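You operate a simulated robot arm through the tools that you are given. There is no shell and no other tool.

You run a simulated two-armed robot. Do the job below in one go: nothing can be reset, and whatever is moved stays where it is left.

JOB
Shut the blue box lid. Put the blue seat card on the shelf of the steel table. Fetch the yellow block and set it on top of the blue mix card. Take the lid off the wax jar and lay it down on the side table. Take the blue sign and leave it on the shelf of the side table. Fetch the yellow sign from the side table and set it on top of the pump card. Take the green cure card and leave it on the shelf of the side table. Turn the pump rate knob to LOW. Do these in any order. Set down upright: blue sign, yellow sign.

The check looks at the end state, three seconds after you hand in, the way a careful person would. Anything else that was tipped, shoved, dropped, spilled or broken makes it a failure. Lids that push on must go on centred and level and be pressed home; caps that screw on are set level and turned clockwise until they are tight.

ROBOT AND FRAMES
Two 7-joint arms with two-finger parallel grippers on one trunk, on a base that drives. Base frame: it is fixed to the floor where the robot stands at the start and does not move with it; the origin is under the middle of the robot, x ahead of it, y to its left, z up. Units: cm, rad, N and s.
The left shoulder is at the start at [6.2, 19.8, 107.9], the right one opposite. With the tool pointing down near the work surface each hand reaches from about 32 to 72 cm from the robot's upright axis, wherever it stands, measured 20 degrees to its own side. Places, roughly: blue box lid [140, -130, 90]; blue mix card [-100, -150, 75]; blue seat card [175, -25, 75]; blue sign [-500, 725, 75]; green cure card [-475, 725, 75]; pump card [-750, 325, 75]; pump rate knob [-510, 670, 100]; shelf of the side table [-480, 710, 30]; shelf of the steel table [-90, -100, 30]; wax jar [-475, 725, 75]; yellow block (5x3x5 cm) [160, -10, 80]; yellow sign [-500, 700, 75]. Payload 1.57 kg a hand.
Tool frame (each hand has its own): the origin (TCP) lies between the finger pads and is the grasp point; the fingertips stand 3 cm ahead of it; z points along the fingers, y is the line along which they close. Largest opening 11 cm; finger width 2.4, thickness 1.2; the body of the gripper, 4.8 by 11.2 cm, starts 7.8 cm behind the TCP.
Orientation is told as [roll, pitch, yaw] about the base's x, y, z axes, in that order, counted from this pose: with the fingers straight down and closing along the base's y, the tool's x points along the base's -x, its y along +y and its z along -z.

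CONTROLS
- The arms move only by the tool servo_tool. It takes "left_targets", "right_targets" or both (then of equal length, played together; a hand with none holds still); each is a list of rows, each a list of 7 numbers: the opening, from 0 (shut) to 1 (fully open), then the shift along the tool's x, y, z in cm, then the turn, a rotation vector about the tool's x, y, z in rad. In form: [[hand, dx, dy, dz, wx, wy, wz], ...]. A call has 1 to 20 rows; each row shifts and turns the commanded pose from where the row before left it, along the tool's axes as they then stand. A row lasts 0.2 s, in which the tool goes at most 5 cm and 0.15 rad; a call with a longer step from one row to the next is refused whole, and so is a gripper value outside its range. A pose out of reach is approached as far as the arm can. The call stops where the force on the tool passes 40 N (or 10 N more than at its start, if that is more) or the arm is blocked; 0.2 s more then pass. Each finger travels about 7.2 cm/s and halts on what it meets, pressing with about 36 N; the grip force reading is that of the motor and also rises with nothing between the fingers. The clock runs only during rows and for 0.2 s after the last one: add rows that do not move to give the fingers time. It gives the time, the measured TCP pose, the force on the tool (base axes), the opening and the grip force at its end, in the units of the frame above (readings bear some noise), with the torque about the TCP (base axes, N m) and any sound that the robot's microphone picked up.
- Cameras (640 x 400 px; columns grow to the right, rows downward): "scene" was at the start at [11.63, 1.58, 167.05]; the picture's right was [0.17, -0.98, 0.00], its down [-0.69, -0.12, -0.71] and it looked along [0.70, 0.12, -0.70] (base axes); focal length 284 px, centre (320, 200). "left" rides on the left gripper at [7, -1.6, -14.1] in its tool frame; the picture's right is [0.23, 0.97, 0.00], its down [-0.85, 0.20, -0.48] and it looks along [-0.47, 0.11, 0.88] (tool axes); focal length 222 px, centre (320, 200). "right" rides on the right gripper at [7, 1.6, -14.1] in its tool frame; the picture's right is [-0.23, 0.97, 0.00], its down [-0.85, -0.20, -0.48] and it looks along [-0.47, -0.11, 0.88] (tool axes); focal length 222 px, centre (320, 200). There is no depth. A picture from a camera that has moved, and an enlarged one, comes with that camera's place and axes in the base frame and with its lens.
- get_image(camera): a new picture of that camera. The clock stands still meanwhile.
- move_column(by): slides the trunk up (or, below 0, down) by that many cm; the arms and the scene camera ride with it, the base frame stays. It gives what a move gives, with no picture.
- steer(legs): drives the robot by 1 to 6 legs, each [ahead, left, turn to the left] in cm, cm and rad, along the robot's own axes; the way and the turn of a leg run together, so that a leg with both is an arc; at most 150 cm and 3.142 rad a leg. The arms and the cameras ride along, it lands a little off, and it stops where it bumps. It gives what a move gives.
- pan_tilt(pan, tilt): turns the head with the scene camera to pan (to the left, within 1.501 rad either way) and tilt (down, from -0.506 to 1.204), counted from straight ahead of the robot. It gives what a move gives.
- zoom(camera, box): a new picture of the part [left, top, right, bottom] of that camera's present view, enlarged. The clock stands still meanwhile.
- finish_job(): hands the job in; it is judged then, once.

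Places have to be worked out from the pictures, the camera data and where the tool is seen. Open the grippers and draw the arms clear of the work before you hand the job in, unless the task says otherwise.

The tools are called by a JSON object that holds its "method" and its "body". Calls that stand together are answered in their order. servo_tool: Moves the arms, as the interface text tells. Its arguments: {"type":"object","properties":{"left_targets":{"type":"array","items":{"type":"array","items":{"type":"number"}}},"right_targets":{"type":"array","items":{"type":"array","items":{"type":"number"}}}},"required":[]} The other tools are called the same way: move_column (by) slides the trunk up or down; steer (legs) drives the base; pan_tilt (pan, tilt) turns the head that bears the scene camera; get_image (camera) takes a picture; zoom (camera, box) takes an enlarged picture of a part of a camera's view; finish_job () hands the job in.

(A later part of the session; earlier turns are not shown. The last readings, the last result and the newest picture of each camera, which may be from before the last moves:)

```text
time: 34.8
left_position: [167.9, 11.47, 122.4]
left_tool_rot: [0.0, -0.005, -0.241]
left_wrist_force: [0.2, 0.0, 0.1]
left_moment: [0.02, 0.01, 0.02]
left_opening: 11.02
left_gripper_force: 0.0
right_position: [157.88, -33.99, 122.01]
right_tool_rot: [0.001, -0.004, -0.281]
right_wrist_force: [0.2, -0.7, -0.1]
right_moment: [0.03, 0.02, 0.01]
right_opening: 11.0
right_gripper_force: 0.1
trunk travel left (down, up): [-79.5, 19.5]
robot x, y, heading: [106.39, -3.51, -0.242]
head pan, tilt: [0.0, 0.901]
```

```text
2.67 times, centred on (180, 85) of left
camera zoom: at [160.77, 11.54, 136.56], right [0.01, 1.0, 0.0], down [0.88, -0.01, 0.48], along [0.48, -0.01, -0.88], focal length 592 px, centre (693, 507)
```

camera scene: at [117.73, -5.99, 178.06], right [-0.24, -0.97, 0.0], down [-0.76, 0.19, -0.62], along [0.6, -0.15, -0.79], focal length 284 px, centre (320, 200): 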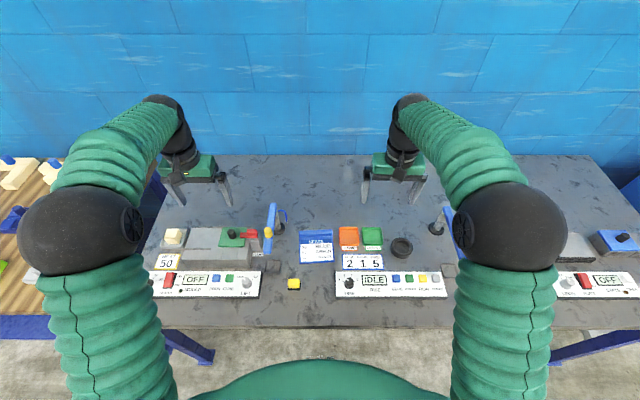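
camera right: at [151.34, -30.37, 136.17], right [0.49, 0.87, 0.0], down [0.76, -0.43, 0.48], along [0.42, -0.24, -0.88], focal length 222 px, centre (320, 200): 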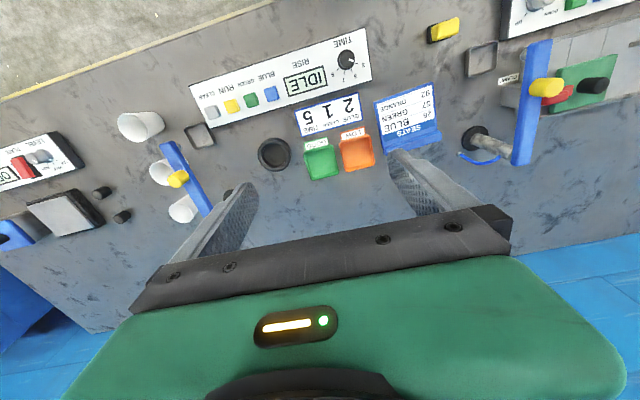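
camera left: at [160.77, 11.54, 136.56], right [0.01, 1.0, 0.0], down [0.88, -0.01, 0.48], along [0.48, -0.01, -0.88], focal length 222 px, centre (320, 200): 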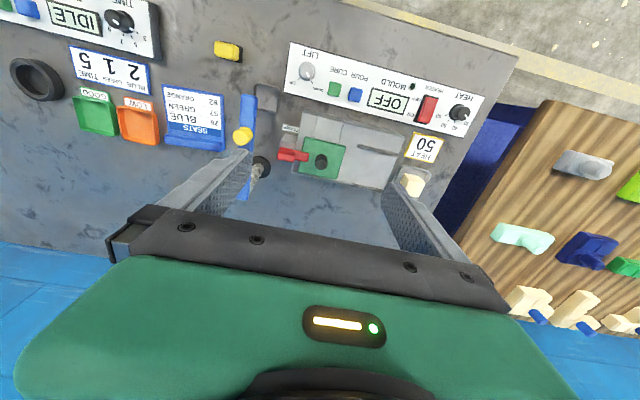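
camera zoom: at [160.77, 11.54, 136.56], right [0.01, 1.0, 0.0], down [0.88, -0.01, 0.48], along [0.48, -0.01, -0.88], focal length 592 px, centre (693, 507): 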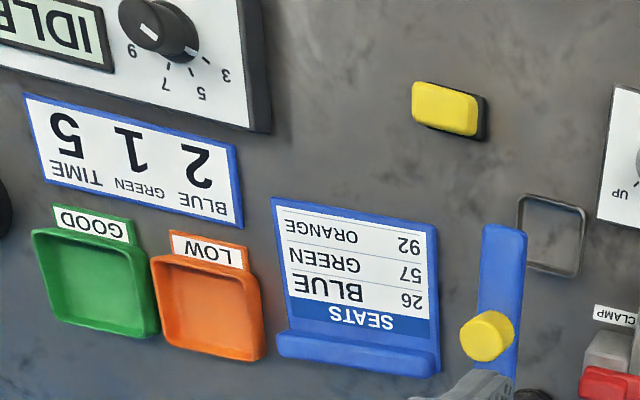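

{"method": "zoom", "body": {"camera": "scene", "box": [270, 262, 318, 292]}}

{"method": "zoom", "body": {"camera": "scene", "box": [290, 222, 348, 258]}}

{"method": "zoom", "body": {"camera": "right", "box": [360, 70, 470, 165]}}

{"method": "zoom", "body": {"camera": "left", "box": [150, 20, 270, 160]}}

```text
13.33 times, centred on (294, 277) of scene
camera zoom: at [117.73, -5.99, 178.06], right [-0.24, -0.97, 0.0], down [-0.76, 0.19, -0.62], along [0.6, -0.15, -0.79], focal length 3786 px, centre (667, -827)
```

zoom: 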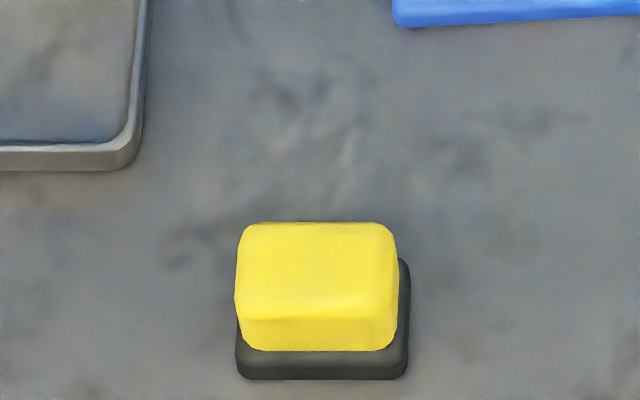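

```text
11.03 times, centred on (319, 240) of scene
camera zoom: at [117.73, -5.99, 178.06], right [-0.24, -0.97, 0.0], down [-0.76, 0.19, -0.62], along [0.6, -0.15, -0.79], focal length 3133 px, centre (331, -241)
```

zoom: 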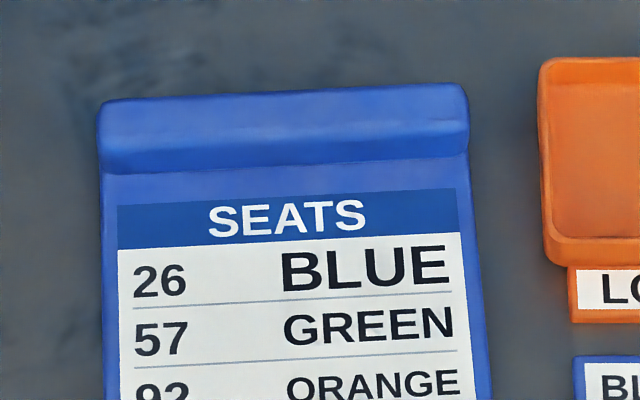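

```text
4.21 times, centred on (415, 118) of right
camera zoom: at [151.34, -30.37, 136.17], right [0.49, 0.87, 0.0], down [0.76, -0.43, 0.48], along [0.42, -0.24, -0.88], focal length 935 px, centre (-80, 547)
```

zoom: 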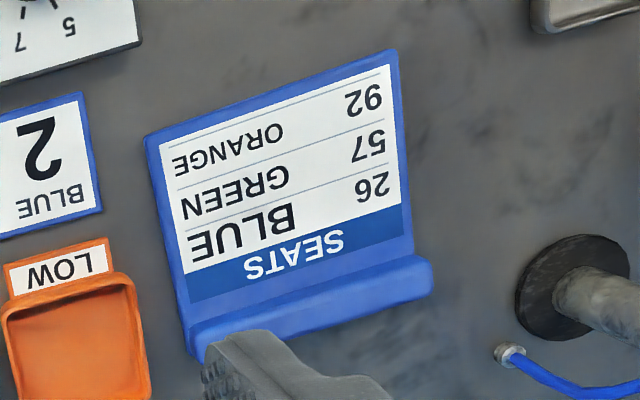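

```text
2.86 times, centred on (210, 90) of left
camera zoom: at [160.77, 11.54, 136.56], right [0.01, 1.0, 0.0], down [0.88, -0.01, 0.48], along [0.48, -0.01, -0.88], focal length 635 px, centre (634, 514)
```

zoom: 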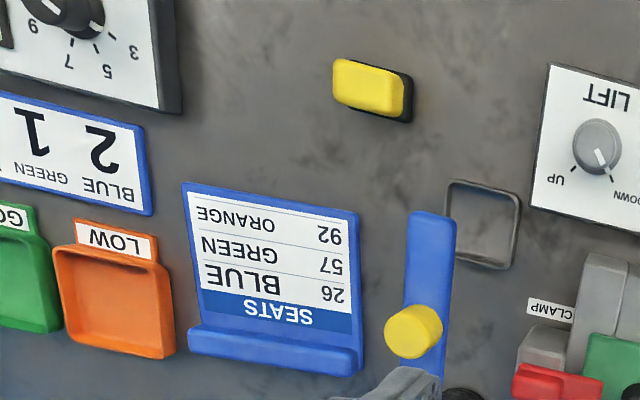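

The seat card has a raised ridge along its far edge, good for pinching; I put table top near z 82, the ridge about 70 cm ahead. I move closer so the right hand can reach it.

{"method": "steer", "body": {"legs": [[8, 7, 0]]}}

{"method": "servo_tool", "body": {"right_targets": [[1, 0, 0, 0, 0, 0, -0.145], [1, 0, 0, 0, 0, 0, -0.145], [1, 0, 0, 0, 0, 0, -0.145], [1, 0, 0, 0, 0, 0, -0.145], [1, 0, 0, 0, 0, 0, -0.145], [1, 0, 0, 0, 0, 0, -0.145], [1, 0, 0, 0, 0, 0, -0.145], [1, 0, 0, 0, 0, 0, -0.145], [1, 0, 0, 0, 0, 0, -0.145], [1, 0, 0, 0, 0, 0, -0.145], [1, 0, 0, 0, 0, 0, -0.145], [1, 0, 0, 0, 0, 0, 0]]}}

{"method": "get_image", "body": {"camera": "scene"}}

{"method": "get_image", "body": {"camera": "right"}}

```text
time: 35.9
left_position: [176.35, 14.29, 123.17]
left_tool_rot: [0.017, -0.009, -0.246]
left_wrist_force: [-0.5, -1.4, 1.7]
left_moment: [0.04, -0.02, 0.0]
left_opening: 11.01
left_gripper_force: 0.0
right_position: [166.13, -31.28, 122.03]
right_tool_rot: [0.016, -0.007, -0.283]
right_wrist_force: [0.2, -0.7, 0.5]
right_moment: [0.03, -0.02, -0.03]
right_opening: 11.02
right_gripper_force: 0.1
trunk travel left (down, up): [-79.5, 19.5]
robot x, y, heading: [115.82, 1.5, -0.24]
head pan, tilt: [0.0, 0.901]
```

```text
time: 38.5
left_position: [176.97, 15.54, 122.78]
left_tool_rot: [0.004, -0.006, -0.245]
left_wrist_force: [0.0, -0.1, -0.5]
left_moment: [0.05, -0.03, 0.0]
left_opening: 11.02
left_gripper_force: 0.0
right_position: [166.84, -29.95, 122.12]
right_tool_rot: [-0.004, -0.001, 1.315]
right_wrist_force: [0.3, -0.7, -0.4]
right_moment: [0.04, 0.0, 0.01]
right_opening: 11.02
right_gripper_force: 0.1
trunk travel left (down, up): [-79.5, 19.5]
robot x, y, heading: [116.01, 1.0, -0.242]
head pan, tilt: [0.0, 0.901]
```

```text
taken
camera scene: at [126.81, -1.97, 178.06], right [-0.24, -0.97, 0.0], down [-0.76, 0.19, -0.62], along [0.6, -0.14, -0.79], focal length 284 px, centre (320, 200)
```

scene: 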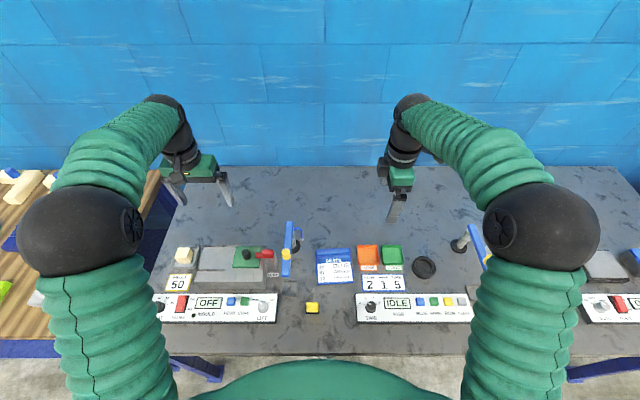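

```text
taken
camera right: at [163.26, -36.2, 136.21], right [-0.88, 0.47, 0.0], down [0.41, 0.78, 0.48], along [0.23, 0.42, -0.88], focal length 222 px, centre (320, 200)
```

right: 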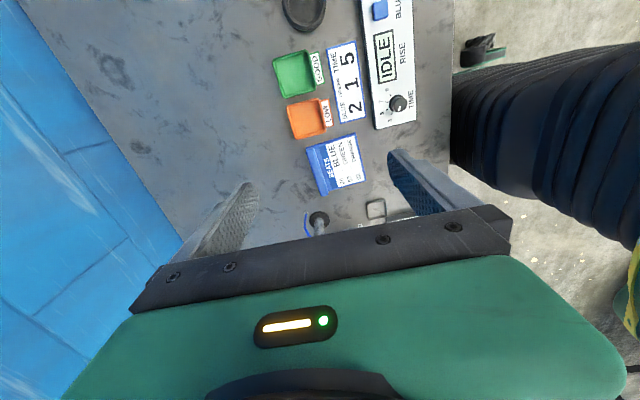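

{"method": "zoom", "body": {"camera": "scene", "box": [300, 235, 370, 290]}}

{"method": "zoom", "body": {"camera": "right", "box": [250, 100, 420, 240]}}

```text
7.27 times, centred on (335, 262) of scene
camera zoom: at [126.81, -1.97, 178.06], right [-0.24, -0.97, 0.0], down [-0.76, 0.19, -0.62], along [0.6, -0.14, -0.79], focal length 2065 px, centre (211, -254)
```

zoom: 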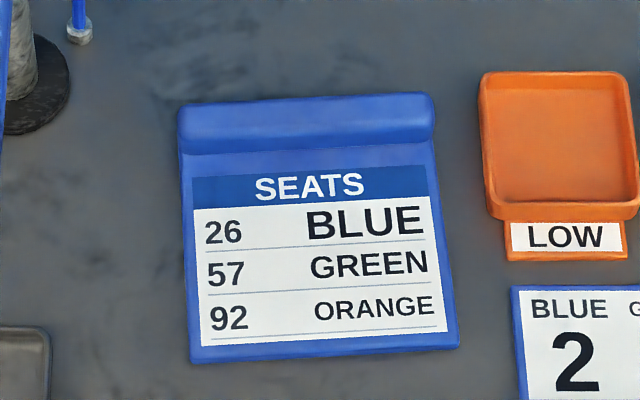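

```text
2.86 times, centred on (335, 170) of right
camera zoom: at [163.26, -36.2, 136.21], right [-0.88, 0.47, 0.0], down [0.41, 0.78, 0.48], along [0.23, 0.42, -0.88], focal length 635 px, centre (277, 286)
```

zoom: 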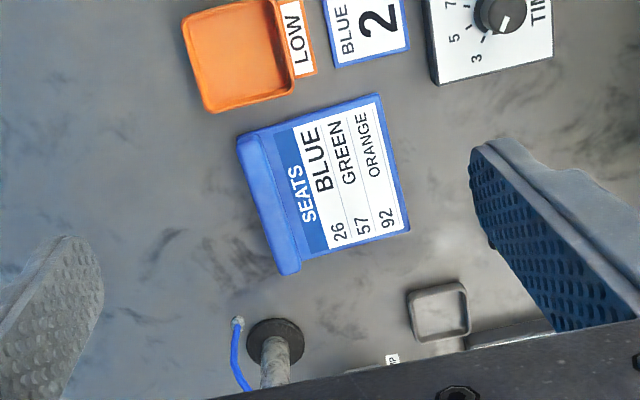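

Both views put the ridge centre at about (174, -18.7), card turned slightly. I bring the right hand over it with the fingers closing across the ridge.

{"method": "servo_tool", "body": {"right_targets": [[1, 0, 0, 0, 0, 0, -0.075], [1, -4.13, -1.69, 0, 0, 0, 0], [1, -4.13, -1.69, 0, 0, 0, 0], [1, -4.14, -1.68, 0, 0, 0, 0], [1, 0, 0, 5, 0, 0, 0], [1, 0, 0, 5, 0, 0, 0], [1, 0, 0, 5, 0, 0, 0], [1, 0, 0, 5, 0, 0, 0], [1, 0, 0, 5, 0, 0, 0], [1, 0, 0, 0, 0, 0, 0]]}}

{"method": "get_image", "body": {"camera": "right"}}

{"method": "zoom", "body": {"camera": "scene", "box": [280, 190, 400, 290]}}

```text
time: 40.7
left_position: [177.25, 16.29, 122.57]
left_tool_rot: [-0.002, -0.005, -0.244]
left_wrist_force: [-0.8, -0.3, -0.5]
left_moment: [0.0, -0.01, -0.02]
left_opening: 11.03
left_gripper_force: 0.0
right_position: [174.39, -18.3, 96.75]
right_tool_rot: [-0.006, 0.002, 1.387]
right_wrist_force: [-0.4, 0.1, -0.1]
right_moment: [0.01, 0.03, 0.0]
right_opening: 11.0
right_gripper_force: 0.1
trunk travel left (down, up): [-79.5, 19.5]
robot x, y, heading: [116.14, 1.4, -0.24]
head pan, tilt: [0.0, 0.901]
```

```text
taken
camera right: at [171.38, -24.73, 110.98], right [-0.92, 0.4, -0.01], down [0.35, 0.81, 0.48], along [0.2, 0.44, -0.88], focal length 222 px, centre (320, 200)
```

right: 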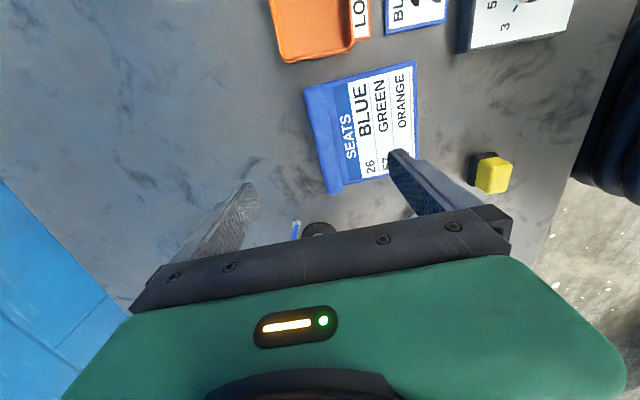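

```text
4.00 times, centred on (340, 240) of scene
camera zoom: at [127.12, -1.07, 178.06], right [-0.24, -0.97, 0.0], down [-0.76, 0.19, -0.62], along [0.6, -0.15, -0.79], focal length 1136 px, centre (240, 40)
```

zoom: 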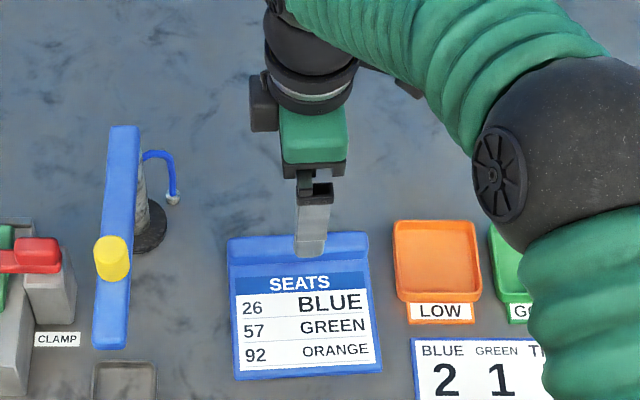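

The left hand reading has been creeping since the last drive, so I wait a moment to see whether the base has settled.

{"method": "servo_tool", "body": {"right_targets": [[1, 0, 0, 0, 0, 0, 0], [1, 0, 0, 0, 0, 0, 0], [1, 0, 0, 0, 0, 0, 0], [1, 0, 0, 0, 0, 0, 0], [1, 0, 0, 0, 0, 0, 0], [1, 0, 0, 0, 0, 0, 0], [1, 0, 0, 0, 0, 0, 0], [1, 0, 0, 0, 0, 0, 0], [1, 0, 0, 0, 0, 0, 0], [1, 0, 0, 0, 0, 0, 0]]}}

{"method": "get_image", "body": {"camera": "right"}}

```text
time: 42.9
left_position: [177.12, 16.27, 122.58]
left_tool_rot: [-0.003, -0.005, -0.245]
left_wrist_force: [0.3, 0.2, 0.7]
left_moment: [0.01, 0.03, 0.03]
left_opening: 10.98
left_gripper_force: 0.1
right_position: [174.41, -18.32, 96.88]
right_tool_rot: [-0.003, 0.0, 1.386]
right_wrist_force: [0.1, -0.1, -0.7]
right_moment: [0.0, 0.01, -0.02]
right_opening: 10.98
right_gripper_force: 0.1
trunk travel left (down, up): [-79.5, 19.5]
robot x, y, heading: [115.87, 1.27, -0.244]
head pan, tilt: [0.0, 0.901]
```

```text
taken
camera right: at [171.39, -24.75, 111.0], right [-0.92, 0.4, 0.0], down [0.35, 0.81, 0.48], along [0.2, 0.44, -0.88], focal length 222 px, centre (320, 200)
```

right: 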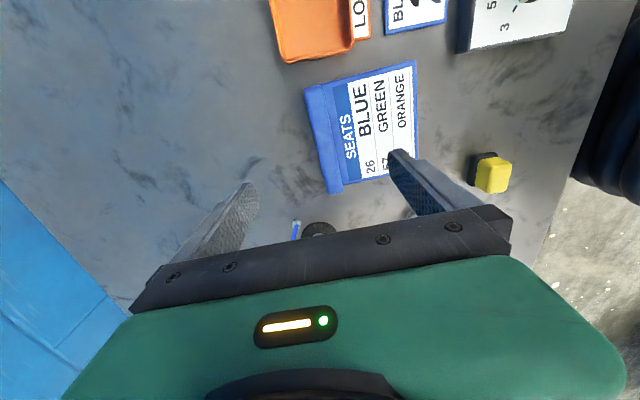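

Settled; the ridge lies centred between the fingers. I descend toward the ridge.

{"method": "servo_tool", "body": {"right_targets": [[1, 0.6, 0.1, 4, 0, 0, 0], [1, 0, 0, 4, 0, 0, 0], [1, 0, 0, 1.5, 0, 0, 0], [1, 0, 0, 0, 0, 0, 0]]}}

{"method": "zoom", "body": {"camera": "right", "box": [200, 80, 440, 230]}}

{"method": "zoom", "body": {"camera": "scene", "box": [300, 210, 380, 270]}}

```text
time: 43.9
left_position: [177.21, 16.31, 122.53]
left_tool_rot: [-0.002, -0.005, -0.244]
left_wrist_force: [0.4, -0.7, -0.6]
left_moment: [0.01, -0.01, 0.01]
left_opening: 11.0
left_gripper_force: 0.1
right_position: [173.98, -18.65, 87.68]
right_tool_rot: [-0.005, 0.003, 1.388]
right_wrist_force: [0.8, 0.5, -0.5]
right_moment: [0.02, -0.01, 0.0]
right_opening: 10.99
right_gripper_force: 0.0
trunk travel left (down, up): [-79.5, 19.5]
robot x, y, heading: [116.03, 1.33, -0.24]
head pan, tilt: [0.0, 0.901]
```

```text
2.67 times, centred on (320, 155) of right
camera zoom: at [170.96, -24.94, 101.81], right [-0.92, 0.4, -0.01], down [0.35, 0.81, 0.48], along [0.2, 0.44, -0.88], focal length 592 px, centre (320, 320)
```

zoom: 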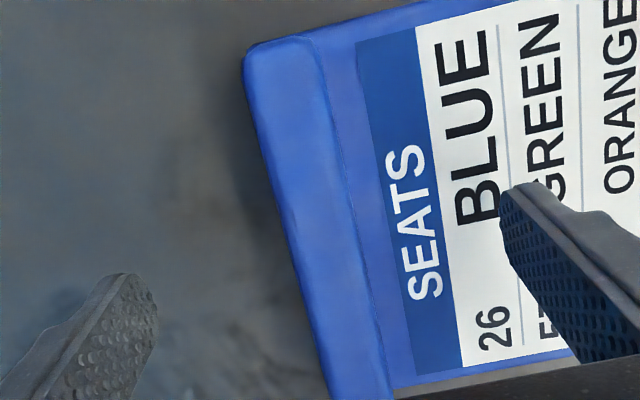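

```text
6.67 times, centred on (340, 240) of scene
camera zoom: at [127.07, -1.08, 178.06], right [-0.24, -0.97, 0.0], down [-0.76, 0.19, -0.62], along [0.6, -0.15, -0.79], focal length 1893 px, centre (187, -67)
```

zoom: 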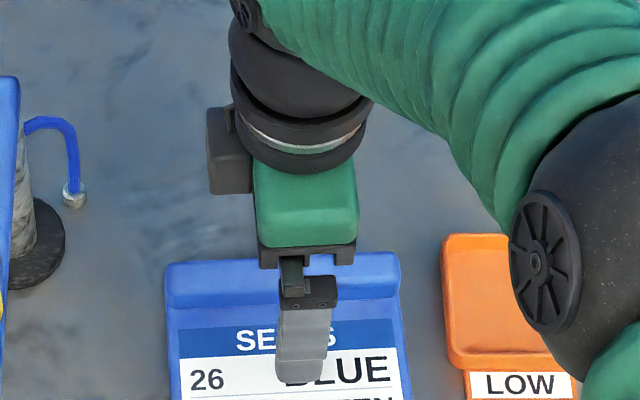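

{"method": "servo_tool", "body": {"right_targets": [[1, 0, 0, 0.6, 0, 0, 0], [1, 0, 0, 0.5, 0, 0, 0], [1, 0, 0, 0, 0, 0, 0]]}}

{"method": "zoom", "body": {"camera": "right", "box": [200, 80, 440, 230]}}

```text
time: 44.7
left_position: [177.29, 16.27, 122.56]
left_tool_rot: [-0.002, -0.005, -0.244]
left_wrist_force: [0.6, 0.2, -0.4]
left_moment: [0.02, 0.02, 0.01]
left_opening: 10.99
left_gripper_force: 0.2
right_position: [174.13, -18.42, 86.59]
right_tool_rot: [-0.003, 0.001, 1.387]
right_wrist_force: [0.3, 0.3, -0.9]
right_moment: [0.01, 0.01, -0.03]
right_opening: 10.99
right_gripper_force: 0.1
trunk travel left (down, up): [-79.5, 19.5]
robot x, y, heading: [116.52, 1.15, -0.237]
head pan, tilt: [0.0, 0.901]
```

```text
2.67 times, centred on (320, 155) of right
camera zoom: at [171.07, -24.95, 100.74], right [-0.92, 0.4, 0.0], down [0.35, 0.81, 0.48], along [0.2, 0.44, -0.88], focal length 592 px, centre (320, 320)
```

zoom: 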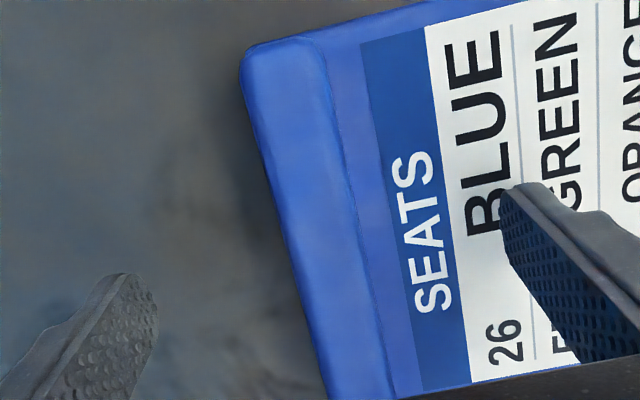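

{"method": "servo_tool", "body": {"right_targets": [[1, 0, 0, 0.4, 0, 0, 0], [1, 0, 0, 0.3, 0, 0, 0], [1, 0, 0, 0, 0, 0, 0]]}}

{"method": "zoom", "body": {"camera": "scene", "box": [310, 225, 370, 270]}}

```text
time: 45.5
left_position: [177.17, 16.28, 122.64]
left_tool_rot: [-0.002, -0.004, -0.245]
left_wrist_force: [-0.2, 0.3, -0.3]
left_moment: [-0.02, -0.02, 0.0]
left_opening: 10.99
left_gripper_force: 0.0
right_position: [174.07, -18.59, 86.03]
right_tool_rot: [-0.006, 0.002, 1.387]
right_wrist_force: [-0.6, -0.1, 10.7]
right_moment: [0.15, 0.64, -0.08]
right_opening: 11.0
right_gripper_force: 0.0
trunk travel left (down, up): [-79.5, 19.5]
robot x, y, heading: [115.97, 1.41, -0.242]
head pan, tilt: [0.0, 0.901]
```

```text
8.89 times, centred on (340, 248) of scene
camera zoom: at [126.96, -0.98, 178.09], right [-0.24, -0.97, 0.0], down [-0.76, 0.19, -0.62], along [0.6, -0.15, -0.78], focal length 2524 px, centre (142, -222)
```

zoom: 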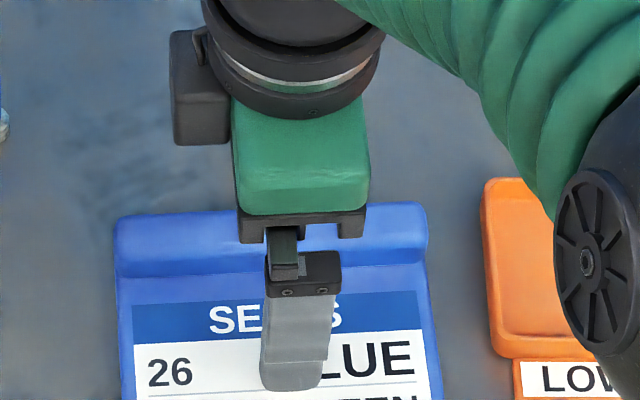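

Fingertips touch the card (10 N), so its plate is at z≈83. I back off 0.3 cm and close on the ridge.

{"method": "servo_tool", "body": {"right_targets": [[1, 0, 0, -0.3, 0, 0, 0], [0.05, 0, 0, 0, 0, 0, 0], [0.05, 0, 0, 0, 0, 0, 0], [0.05, 0, 0, 0, 0, 0, 0], [0.05, 0, 0, 0, 0, 0, 0], [0.05, 0, 0, 0, 0, 0, 0], [0.05, 0, 0, 0, 0, 0, 0]]}}

{"method": "zoom", "body": {"camera": "right", "box": [200, 80, 440, 230]}}

```text
time: 47.1
left_position: [177.29, 16.18, 122.44]
left_tool_rot: [-0.002, -0.006, -0.245]
left_wrist_force: [0.2, -0.5, -1.0]
left_moment: [-0.03, -0.03, 0.01]
left_opening: 11.01
left_gripper_force: 0.0
right_position: [174.15, -18.66, 86.08]
right_tool_rot: [-0.005, 0.002, 1.388]
right_wrist_force: [-0.1, -0.7, 0.5]
right_moment: [-0.03, 0.15, 0.0]
right_opening: 2.09
right_gripper_force: 34.2
trunk travel left (down, up): [-79.5, 19.5]
robot x, y, heading: [116.3, 1.29, -0.241]
head pan, tilt: [0.0, 0.901]
```

```text
2.67 times, centred on (320, 155) of right
camera zoom: at [171.13, -25.13, 100.26], right [-0.92, 0.4, 0.0], down [0.35, 0.81, 0.48], along [0.2, 0.44, -0.88], focal length 592 px, centre (320, 320)
```

zoom: 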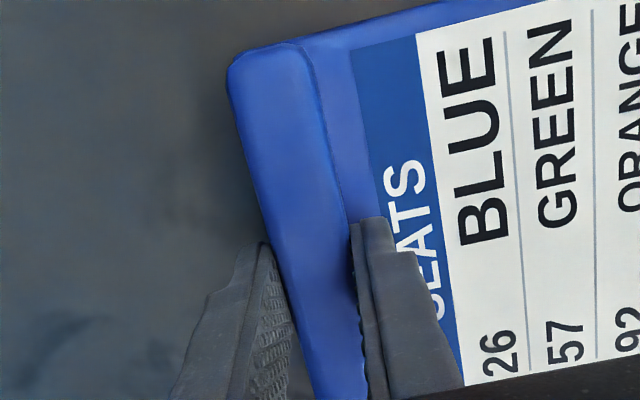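

The ridge is held (2.1 cm). I lift gently and check.

{"method": "servo_tool", "body": {"right_targets": [[0.05, 0, 0, -1, 0, 0, 0], [0.05, 0, 0, -2, 0, 0, 0], [0.05, 0, 0, -3, 0, 0, 0], [0.05, 0, 0, -4, 0, 0, 0], [0.05, 0, 0, 0, 0, 0, 0]]}}

{"method": "get_image", "body": {"camera": "right"}}

{"method": "get_image", "body": {"camera": "scene"}}

```text
time: 48.3
left_position: [177.24, 16.2, 122.48]
left_tool_rot: [-0.002, -0.006, -0.244]
left_wrist_force: [-0.4, 0.0, -0.2]
left_moment: [0.0, -0.01, 0.02]
left_opening: 11.02
left_gripper_force: 0.0
right_position: [174.1, -18.45, 96.14]
right_tool_rot: [-0.004, 0.002, 1.387]
right_wrist_force: [0.7, 1.0, -0.8]
right_moment: [-0.01, -0.05, 0.0]
right_opening: 2.12
right_gripper_force: 34.1
trunk travel left (down, up): [-79.5, 19.5]
robot x, y, heading: [116.1, 1.1, -0.235]
head pan, tilt: [0.0, 0.901]
```

```text
taken
camera right: at [171.08, -24.96, 110.26], right [-0.92, 0.4, 0.0], down [0.35, 0.81, 0.48], along [0.19, 0.44, -0.88], focal length 222 px, centre (320, 200)
```

right: 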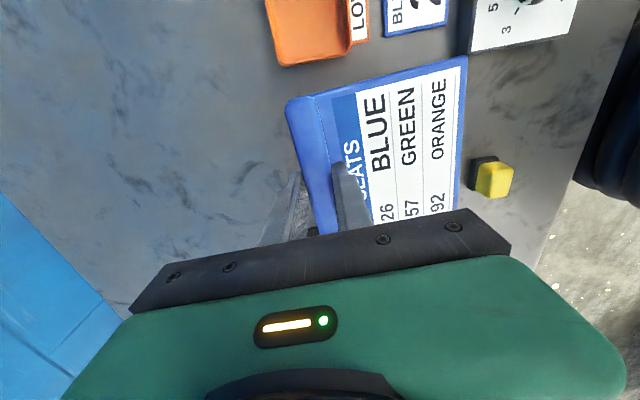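

```text
taken
camera scene: at [127.15, -1.09, 178.05], right [-0.24, -0.97, 0.0], down [-0.76, 0.19, -0.62], along [0.6, -0.15, -0.79], focal length 284 px, centre (320, 200)
```

scene: 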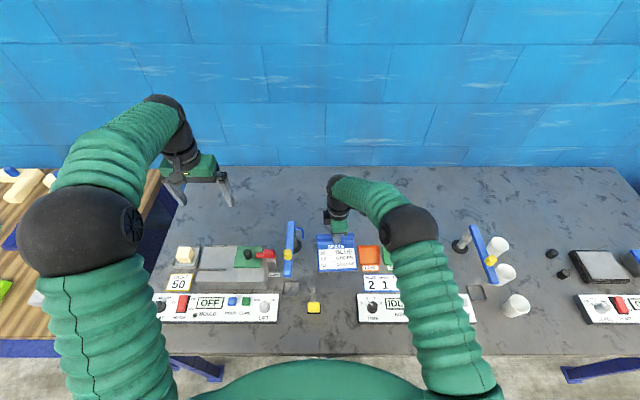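

The card is up and level. I raise it and draw it right, then look at the yellow block for the left hand.

{"method": "servo_tool", "body": {"right_targets": [[0.05, 0, 0, -5, 0, 0, 0], [0.05, 0, 0, -5, 0, 0, 0], [0.05, 0, 0, -5, 0, 0, 0], [0.05, 0, 0, -5, 0, 0, 0], [0.05, 4, 0, -2, 0, 0, 0], [0.05, 4, 0, 0, 0, 0, 0], [0.05, 4, 0, 0, 0, 0, 0], [0.05, 4, 0, 0, 0, 0, 0], [0.05, 0, 0, 0, 0, 0, 0]]}}

{"method": "get_image", "body": {"camera": "scene"}}

{"method": "zoom", "body": {"camera": "scene", "box": [290, 290, 338, 322]}}

{"method": "get_image", "body": {"camera": "left"}}

```text
time: 50.3
left_position: [177.16, 16.2, 122.6]
left_tool_rot: [-0.001, -0.005, -0.245]
left_wrist_force: [-0.2, 0.6, 0.0]
left_moment: [-0.02, 0.01, 0.03]
left_opening: 10.99
left_gripper_force: 0.2
right_position: [171.11, -34.36, 117.78]
right_tool_rot: [-0.004, 0.003, 1.388]
right_wrist_force: [0.4, 0.0, -0.3]
right_moment: [-0.04, -0.08, 0.04]
right_opening: 2.1
right_gripper_force: 34.6
trunk travel left (down, up): [-79.5, 19.5]
robot x, y, heading: [116.65, 1.2, -0.241]
head pan, tilt: [0.0, 0.901]
```

```text
taken
camera scene: at [127.1, -1.23, 178.06], right [-0.24, -0.97, 0.0], down [-0.76, 0.19, -0.62], along [0.6, -0.15, -0.79], focal length 284 px, centre (320, 200)
```

scene: 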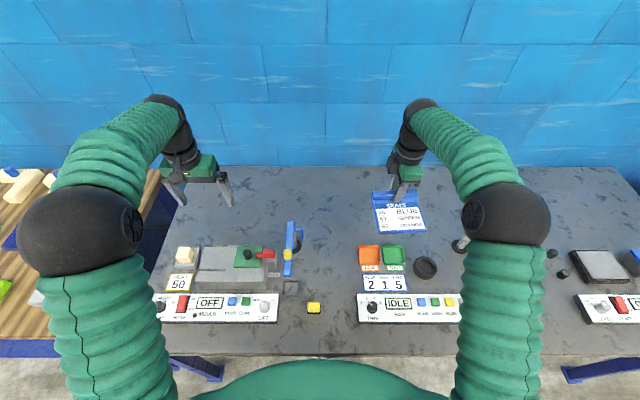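

```text
12.50 times, centred on (314, 306) of scene
camera zoom: at [127.1, -1.23, 178.06], right [-0.24, -0.97, 0.0], down [-0.76, 0.19, -0.62], along [0.6, -0.15, -0.79], focal length 3549 px, centre (395, -1125)
```

zoom: 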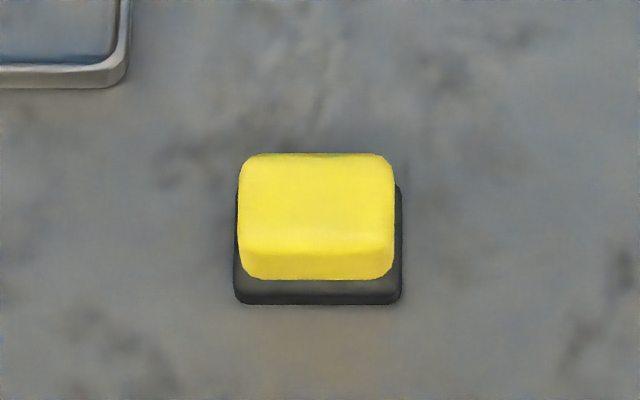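

```text
taken
camera left: at [169.99, 16.15, 136.63], right [0.01, 1.0, 0.0], down [0.88, -0.01, 0.48], along [0.48, -0.01, -0.88], focal length 222 px, centre (320, 200)
```

left: 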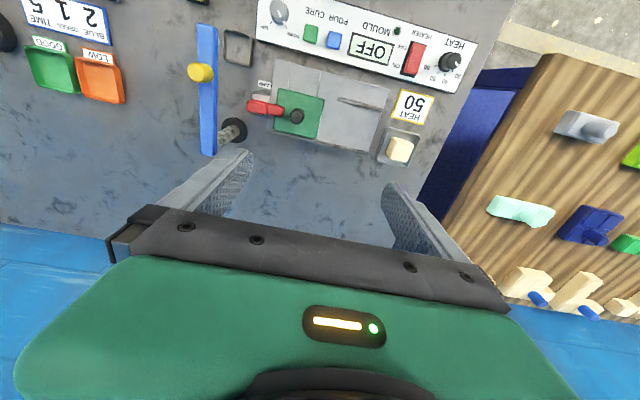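

The block is about 5 wide × 3 deep, standing on a thin black base at roughly (156.5, -6.4). I bring the open left hand above it.

{"method": "servo_tool", "body": {"left_targets": [[1, 2.09, -3.84, 0, 0, 0, 0], [1, 2.09, -3.84, 0, 0, 0, 0], [1, 2.09, -3.84, 0, 0, 0, 0], [1, 2.09, -3.84, 0, 0, 0, 0], [1, 2.09, -3.84, 0, 0, 0, 0], [1, 2.09, -3.84, 0, 0, 0, 0], [1, 2.06, -3.86, 0, 0, 0, 0], [1, 0, 0, 5, 0, 0, 0], [1, 0, 0, 5, 0, 0, 0], [1, 0, 0, 5, 0, 0, 0], [1, 0, 0, 5, 0, 0, 0], [1, 0, 0, 4, 0, 0, 0], [1, 0, 0, 0, 0, 0, 0]]}}

{"method": "get_image", "body": {"camera": "left"}}

{"method": "get_image", "body": {"camera": "scene"}}

```text
time: 53.1
left_position: [156.48, -7.0, 98.44]
left_tool_rot: [0.001, -0.005, -0.246]
left_wrist_force: [0.7, 0.6, -0.7]
left_moment: [0.01, 0.0, -0.02]
left_opening: 10.99
left_gripper_force: 0.0
right_position: [171.08, -34.35, 117.86]
right_tool_rot: [-0.006, 0.002, 1.389]
right_wrist_force: [-0.6, 0.4, -1.5]
right_moment: [-0.02, -0.06, 0.0]
right_opening: 2.11
right_gripper_force: 35.2
trunk travel left (down, up): [-79.5, 19.5]
robot x, y, heading: [116.05, 1.47, -0.244]
head pan, tilt: [0.0, 0.901]
```

```text
taken
camera left: at [149.22, -6.97, 112.59], right [0.01, 1.0, 0.0], down [0.88, -0.01, 0.48], along [0.48, -0.01, -0.88], focal length 222 px, centre (320, 200)
```

left: 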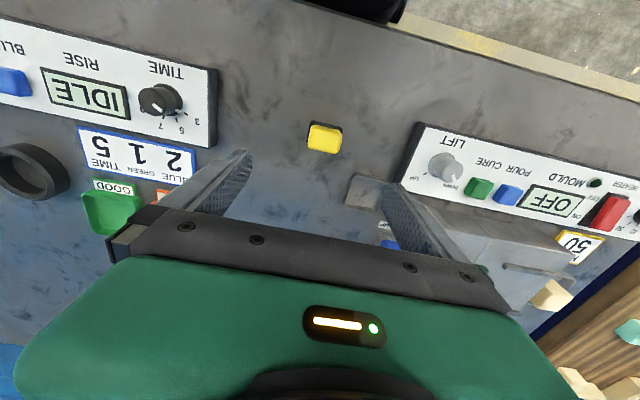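

```text
taken
camera scene: at [126.97, -1.38, 178.06], right [-0.24, -0.97, 0.0], down [-0.76, 0.19, -0.62], along [0.6, -0.15, -0.79], focal length 284 px, centre (320, 200)
```

scene: 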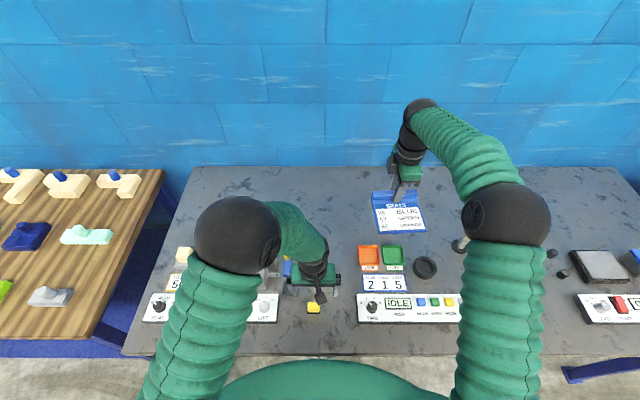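

{"method": "servo_tool", "body": {"left_targets": [[1, 1.0, 0.4, 3, 0, 0, 0], [1, 0, 0, 3, 0, 0, 0], [1, 0, 0, 0, 0, 0, 0]]}}

{"method": "zoom", "body": {"camera": "left", "box": [220, 90, 420, 215]}}

{"method": "zoom", "body": {"camera": "scene", "box": [280, 270, 350, 325]}}

```text
time: 53.9
left_position: [155.75, -6.03, 92.65]
left_tool_rot: [0.001, -0.007, -0.245]
left_wrist_force: [-0.6, -1.0, -0.2]
left_moment: [0.0, 0.02, 0.05]
left_opening: 11.01
left_gripper_force: 0.1
right_position: [171.06, -34.4, 117.96]
right_tool_rot: [-0.006, 0.001, 1.387]
right_wrist_force: [0.7, -0.5, -1.2]
right_moment: [0.01, -0.02, 0.0]
right_opening: 2.1
right_gripper_force: 34.3
trunk travel left (down, up): [-79.5, 19.5]
robot x, y, heading: [115.61, 1.28, -0.241]
head pan, tilt: [0.0, 0.901]
```

```text
3.20 times, centred on (320, 152) of left
camera zoom: at [148.59, -6.06, 106.68], right [0.01, 1.0, 0.0], down [0.88, -0.01, 0.48], along [0.48, -0.01, -0.88], focal length 711 px, centre (320, 352)
```

zoom: 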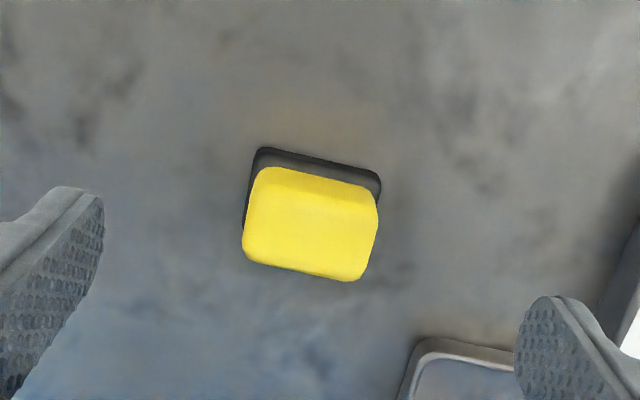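

```text
7.27 times, centred on (315, 298) of scene
camera zoom: at [126.94, -1.4, 178.07], right [-0.24, -0.97, 0.0], down [-0.76, 0.19, -0.62], along [0.6, -0.15, -0.79], focal length 2065 px, centre (356, -509)
```

zoom: 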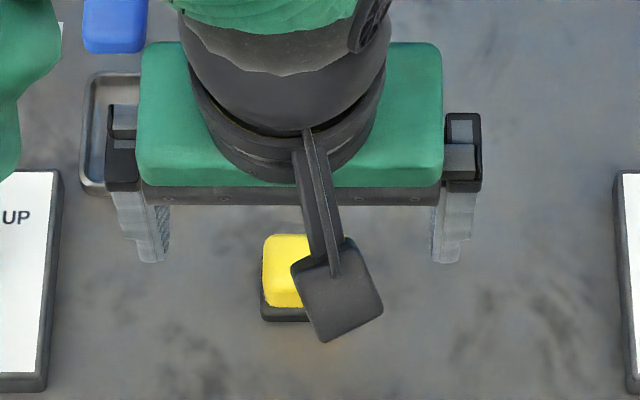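

The block is centred in the left gripper. I turn slightly to match it, go down and grip the yellow body.

{"method": "servo_tool", "body": {"left_targets": [[1, 0.1, -0.2, 3, 0, 0, -0.04], [1, 0, 0, 3, 0, 0, 0], [1, 0, 0, 0.3, 0, 0, 0], [1, 0, 0, 0, 0, 0, 0]]}}

{"method": "zoom", "body": {"camera": "left", "box": [220, 110, 420, 235]}}

{"method": "zoom", "body": {"camera": "scene", "box": [280, 270, 350, 325]}}

```text
time: 54.9
left_position: [155.7, -6.21, 86.31]
left_tool_rot: [0.001, -0.005, -0.205]
left_wrist_force: [-0.1, 1.1, -0.6]
left_moment: [0.03, -0.01, 0.0]
left_opening: 10.99
left_gripper_force: 0.1
right_position: [171.0, -34.36, 117.91]
right_tool_rot: [-0.005, 0.003, 1.387]
right_wrist_force: [0.3, 0.0, -0.8]
right_moment: [0.0, -0.04, 0.04]
right_opening: 2.13
right_gripper_force: 34.4
trunk travel left (down, up): [-79.5, 19.5]
robot x, y, heading: [116.06, 0.92, -0.241]
head pan, tilt: [0.0, 0.901]
```

```text
3.20 times, centred on (320, 172) of left
camera zoom: at [148.5, -6.46, 100.33], right [-0.03, 1.0, 0.0], down [0.88, 0.02, 0.48], along [0.48, 0.01, -0.88], focal length 711 px, centre (320, 288)
```

zoom: 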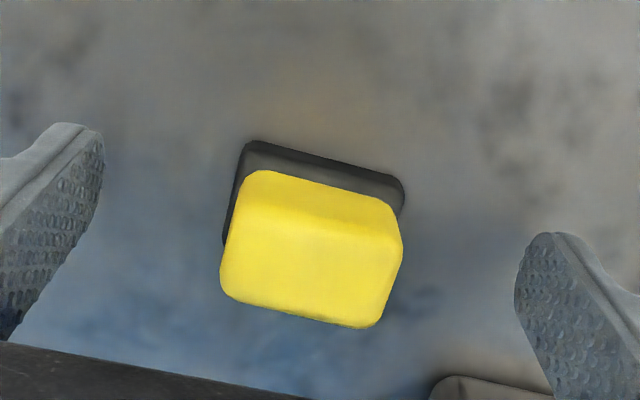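

```text
7.27 times, centred on (315, 298) of scene
camera zoom: at [127.03, -1.38, 178.06], right [-0.24, -0.97, 0.0], down [-0.76, 0.19, -0.62], along [0.6, -0.15, -0.79], focal length 2065 px, centre (356, -509)
```

zoom: 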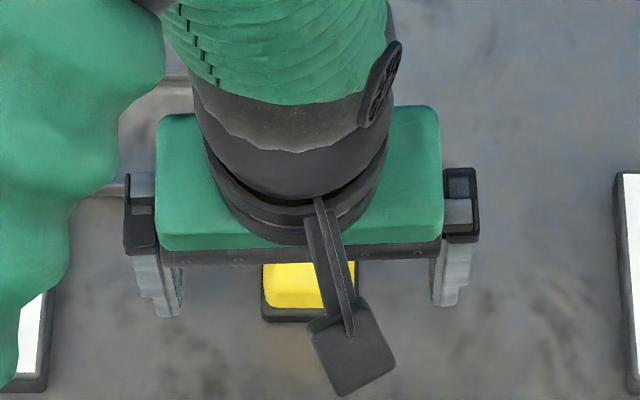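

Triangulating again, the block is only about 2.3 cm tall (top near z 84.2) and its centre is 0.9 cm further ahead. I correct, lower a little and close.

{"method": "servo_tool", "body": {"left_targets": [[1, -0.9, 0, 0, 0, 0, 0], [1, 0, 0, 0.6, 0, 0, 0], [1, 0, 0, 0, 0, 0, 0]]}}

{"method": "zoom", "body": {"camera": "left", "box": [220, 110, 420, 235]}}

```text
time: 55.7
left_position: [156.57, -6.33, 85.61]
left_tool_rot: [-0.003, -0.006, -0.205]
left_wrist_force: [-0.9, -0.1, -0.1]
left_moment: [-0.01, 0.01, 0.01]
left_opening: 11.01
left_gripper_force: 0.1
right_position: [171.17, -34.21, 117.78]
right_tool_rot: [-0.004, 0.0, 1.389]
right_wrist_force: [-0.6, 0.8, -0.9]
right_moment: [-0.01, -0.01, -0.02]
right_opening: 2.14
right_gripper_force: 34.2
trunk travel left (down, up): [-79.5, 19.5]
robot x, y, heading: [115.99, 1.4, -0.237]
head pan, tilt: [0.0, 0.901]
```

```text
3.20 times, centred on (320, 172) of left
camera zoom: at [149.36, -6.61, 99.73], right [-0.03, 1.0, 0.0], down [0.88, 0.02, 0.48], along [0.48, 0.01, -0.88], focal length 711 px, centre (320, 288)
```

zoom: 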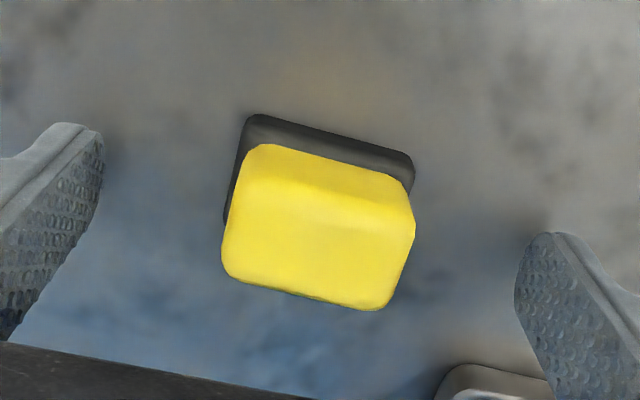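

{"method": "servo_tool", "body": {"left_targets": [[0.2, 0, 0, 0, 0, 0, 0], [0.2, 0, 0, 0, 0, 0, 0], [0.2, 0, 0, 0, 0, 0, 0], [0.2, 0, 0, 0, 0, 0, 0], [0.2, 0, 0, 0, 0, 0, 0]]}}

{"method": "zoom", "body": {"camera": "left", "box": [220, 110, 420, 235]}}

```text
time: 56.9
left_position: [156.51, -6.34, 85.61]
left_tool_rot: [0.001, -0.003, -0.202]
left_wrist_force: [0.0, 0.1, 0.3]
left_moment: [-0.01, -0.01, 0.0]
left_opening: 4.28
left_gripper_force: 36.0
right_position: [171.03, -34.35, 117.84]
right_tool_rot: [-0.004, 0.0, 1.387]
right_wrist_force: [0.3, -1.1, -0.7]
right_moment: [-0.02, -0.03, -0.01]
right_opening: 2.1
right_gripper_force: 34.6
trunk travel left (down, up): [-79.5, 19.5]
robot x, y, heading: [116.14, 1.49, -0.238]
head pan, tilt: [0.0, 0.901]
```

```text
3.20 times, centred on (320, 172) of left
camera zoom: at [149.36, -6.61, 99.75], right [-0.03, 1.0, 0.0], down [0.88, 0.02, 0.48], along [0.48, 0.01, -0.88], focal length 711 px, centre (320, 288)
```

zoom: 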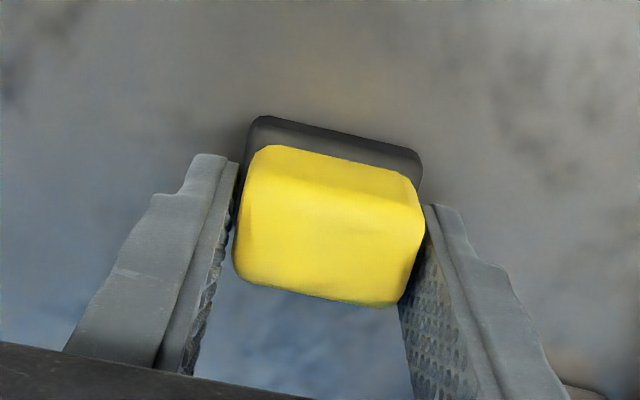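

Held at 4.3 cm. I lift the block and see what comes with it.

{"method": "servo_tool", "body": {"left_targets": [[0.2, 0, 0, -1, 0, 0, 0], [0.2, 0, 0, -2, 0, 0, 0], [0.2, 0, 0, -4, 0, 0, 0], [0.2, 0, 0, -4, 0, 0, 0], [0.2, 0, 0, 0, 0, 0, 0]]}}

{"method": "get_image", "body": {"camera": "left"}}

{"method": "zoom", "body": {"camera": "scene", "box": [250, 240, 370, 330]}}

```text
time: 58.1
left_position: [156.34, -6.18, 96.43]
left_tool_rot: [0.0, -0.005, -0.204]
left_wrist_force: [0.4, -0.2, -0.9]
left_moment: [-0.02, -0.02, 0.0]
left_opening: 4.32
left_gripper_force: 36.0
right_position: [171.22, -34.35, 117.81]
right_tool_rot: [-0.002, 0.003, 1.388]
right_wrist_force: [0.3, 0.2, -1.3]
right_moment: [-0.01, -0.05, 0.0]
right_opening: 2.12
right_gripper_force: 34.4
trunk travel left (down, up): [-79.5, 19.5]
robot x, y, heading: [116.03, 1.42, -0.244]
head pan, tilt: [0.0, 0.901]
```

```text
taken
camera left: at [149.18, -6.52, 110.47], right [-0.03, 1.0, 0.0], down [0.88, 0.02, 0.48], along [0.48, 0.01, -0.88], focal length 222 px, centre (320, 200)
```

left: 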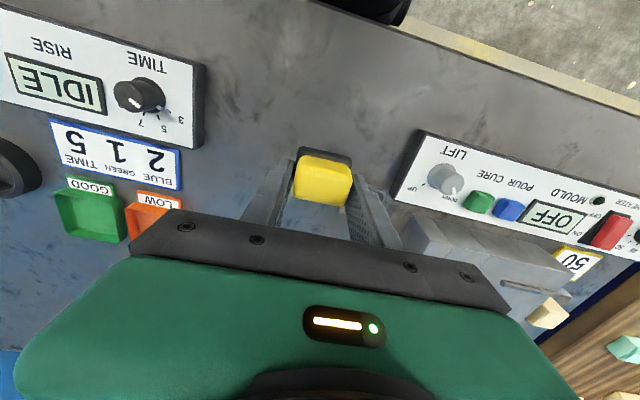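

```text
4.44 times, centred on (310, 285) of scene
camera zoom: at [127.06, -1.38, 178.05], right [-0.24, -0.97, 0.0], down [-0.76, 0.19, -0.62], along [0.6, -0.15, -0.79], focal length 1262 px, centre (364, -178)
```

zoom: 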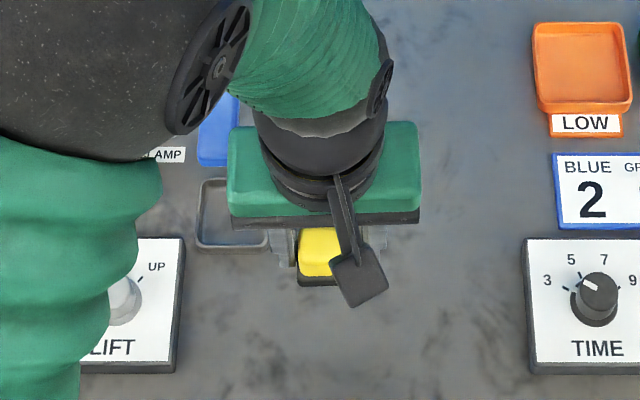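

The block came up whole with its base. I raise the left hand, back away from the table and turn round toward the steel table.

{"method": "servo_tool", "body": {"left_targets": [[0.2, 0, 0, -5, 0, 0, 0], [0.2, 0, 0, -5, 0, 0, 0], [0.2, 0, 0, -5, 0, 0, 0], [0.2, 0, 0, -5, 0, 0, 0], [0.2, 0, 4, 0, 0, 0, 0], [0.2, 0, 4, 0, 0, 0, 0], [0.2, 0, 0, 0, 0, 0, 0]]}}

{"method": "steer", "body": {"legs": [[-50, 0, 0], [0, 0, -1.55], [0, 0, -1.55]]}}

{"method": "pan_tilt", "body": {"pan": 0.3, "tilt": 0.6}}

{"method": "get_image", "body": {"camera": "scene"}}

```text
time: 59.7
left_position: [157.75, 1.94, 116.54]
left_tool_rot: [-0.002, -0.005, -0.205]
left_wrist_force: [-0.2, -0.5, -1.4]
left_moment: [-0.03, -0.04, 0.04]
left_opening: 4.3
left_gripper_force: 36.0
right_position: [171.14, -34.25, 117.88]
right_tool_rot: [-0.006, 0.002, 1.387]
right_wrist_force: [-0.8, 0.3, -0.7]
right_moment: [-0.03, -0.03, 0.02]
right_opening: 2.11
right_gripper_force: 34.8
trunk travel left (down, up): [-79.5, 19.5]
robot x, y, heading: [116.15, 1.65, -0.235]
head pan, tilt: [0.0, 0.901]
```

```text
time: 70.3
left_position: [24.92, 11.01, 116.45]
left_tool_rot: [0.001, -0.007, 2.992]
left_wrist_force: [0.4, -0.6, -0.8]
left_moment: [-0.01, 0.03, -0.01]
left_opening: 4.29
left_gripper_force: 35.9
right_position: [9.58, 46.06, 117.94]
right_tool_rot: [-0.004, 0.002, -1.7]
right_wrist_force: [0.4, 0.5, -0.4]
right_moment: [-0.02, 0.03, 0.0]
right_opening: 2.13
right_gripper_force: 34.4
trunk travel left (down, up): [-79.5, 19.5]
robot x, y, heading: [66.06, 13.45, 2.959]
head pan, tilt: [0.0, 0.901]
```

```text
time: 71.1
left_position: [25.02, 10.96, 116.6]
left_tool_rot: [0.001, -0.006, 2.991]
left_wrist_force: [-0.3, -0.4, -1.4]
left_moment: [-0.02, -0.02, 0.0]
left_opening: 4.3
left_gripper_force: 35.8
right_position: [9.74, 46.18, 117.93]
right_tool_rot: [-0.006, 0.003, -1.701]
right_wrist_force: [-0.7, 0.2, -1.3]
right_moment: [-0.04, 0.03, -0.02]
right_opening: 2.11
right_gripper_force: 34.2
trunk travel left (down, up): [-79.5, 19.5]
robot x, y, heading: [66.59, 13.55, 2.955]
head pan, tilt: [0.3, 0.6]
```

```text
taken
camera scene: at [54.46, 13.43, 180.53], right [-0.11, 0.99, 0.0], down [0.56, 0.06, -0.82], along [-0.82, -0.09, -0.57], focal length 284 px, centre (320, 200)
```

scene: 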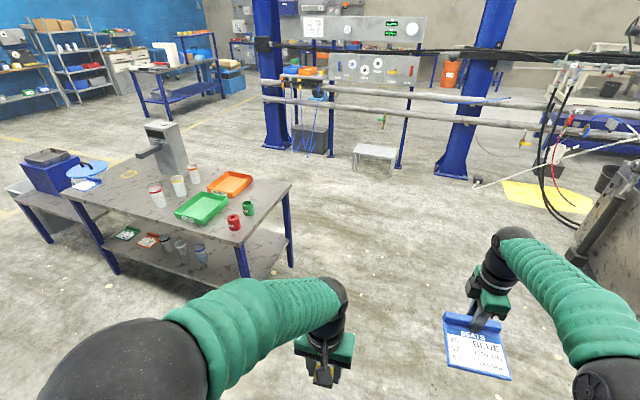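

{"method": "zoom", "body": {"camera": "scene", "box": [20, 110, 300, 290]}}

{"method": "zoom", "body": {"camera": "scene", "box": [10, 140, 130, 215]}}

```text
2.22 times, centred on (160, 200) of scene
camera zoom: at [54.46, 13.43, 180.53], right [-0.11, 0.99, 0.0], down [0.56, 0.06, -0.82], along [-0.82, -0.09, -0.57], focal length 631 px, centre (676, 200)
```

zoom: 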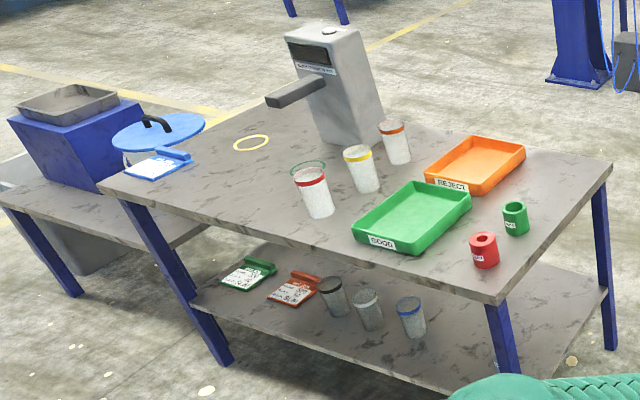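

```text
5.33 times, centred on (70, 178) of scene
camera zoom: at [54.46, 13.43, 180.53], right [-0.11, 0.99, 0.0], down [0.56, 0.06, -0.82], along [-0.82, -0.09, -0.57], focal length 1514 px, centre (1653, 320)
```

zoom: 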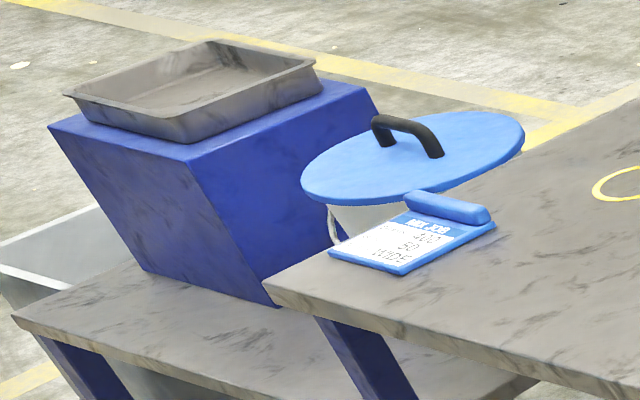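

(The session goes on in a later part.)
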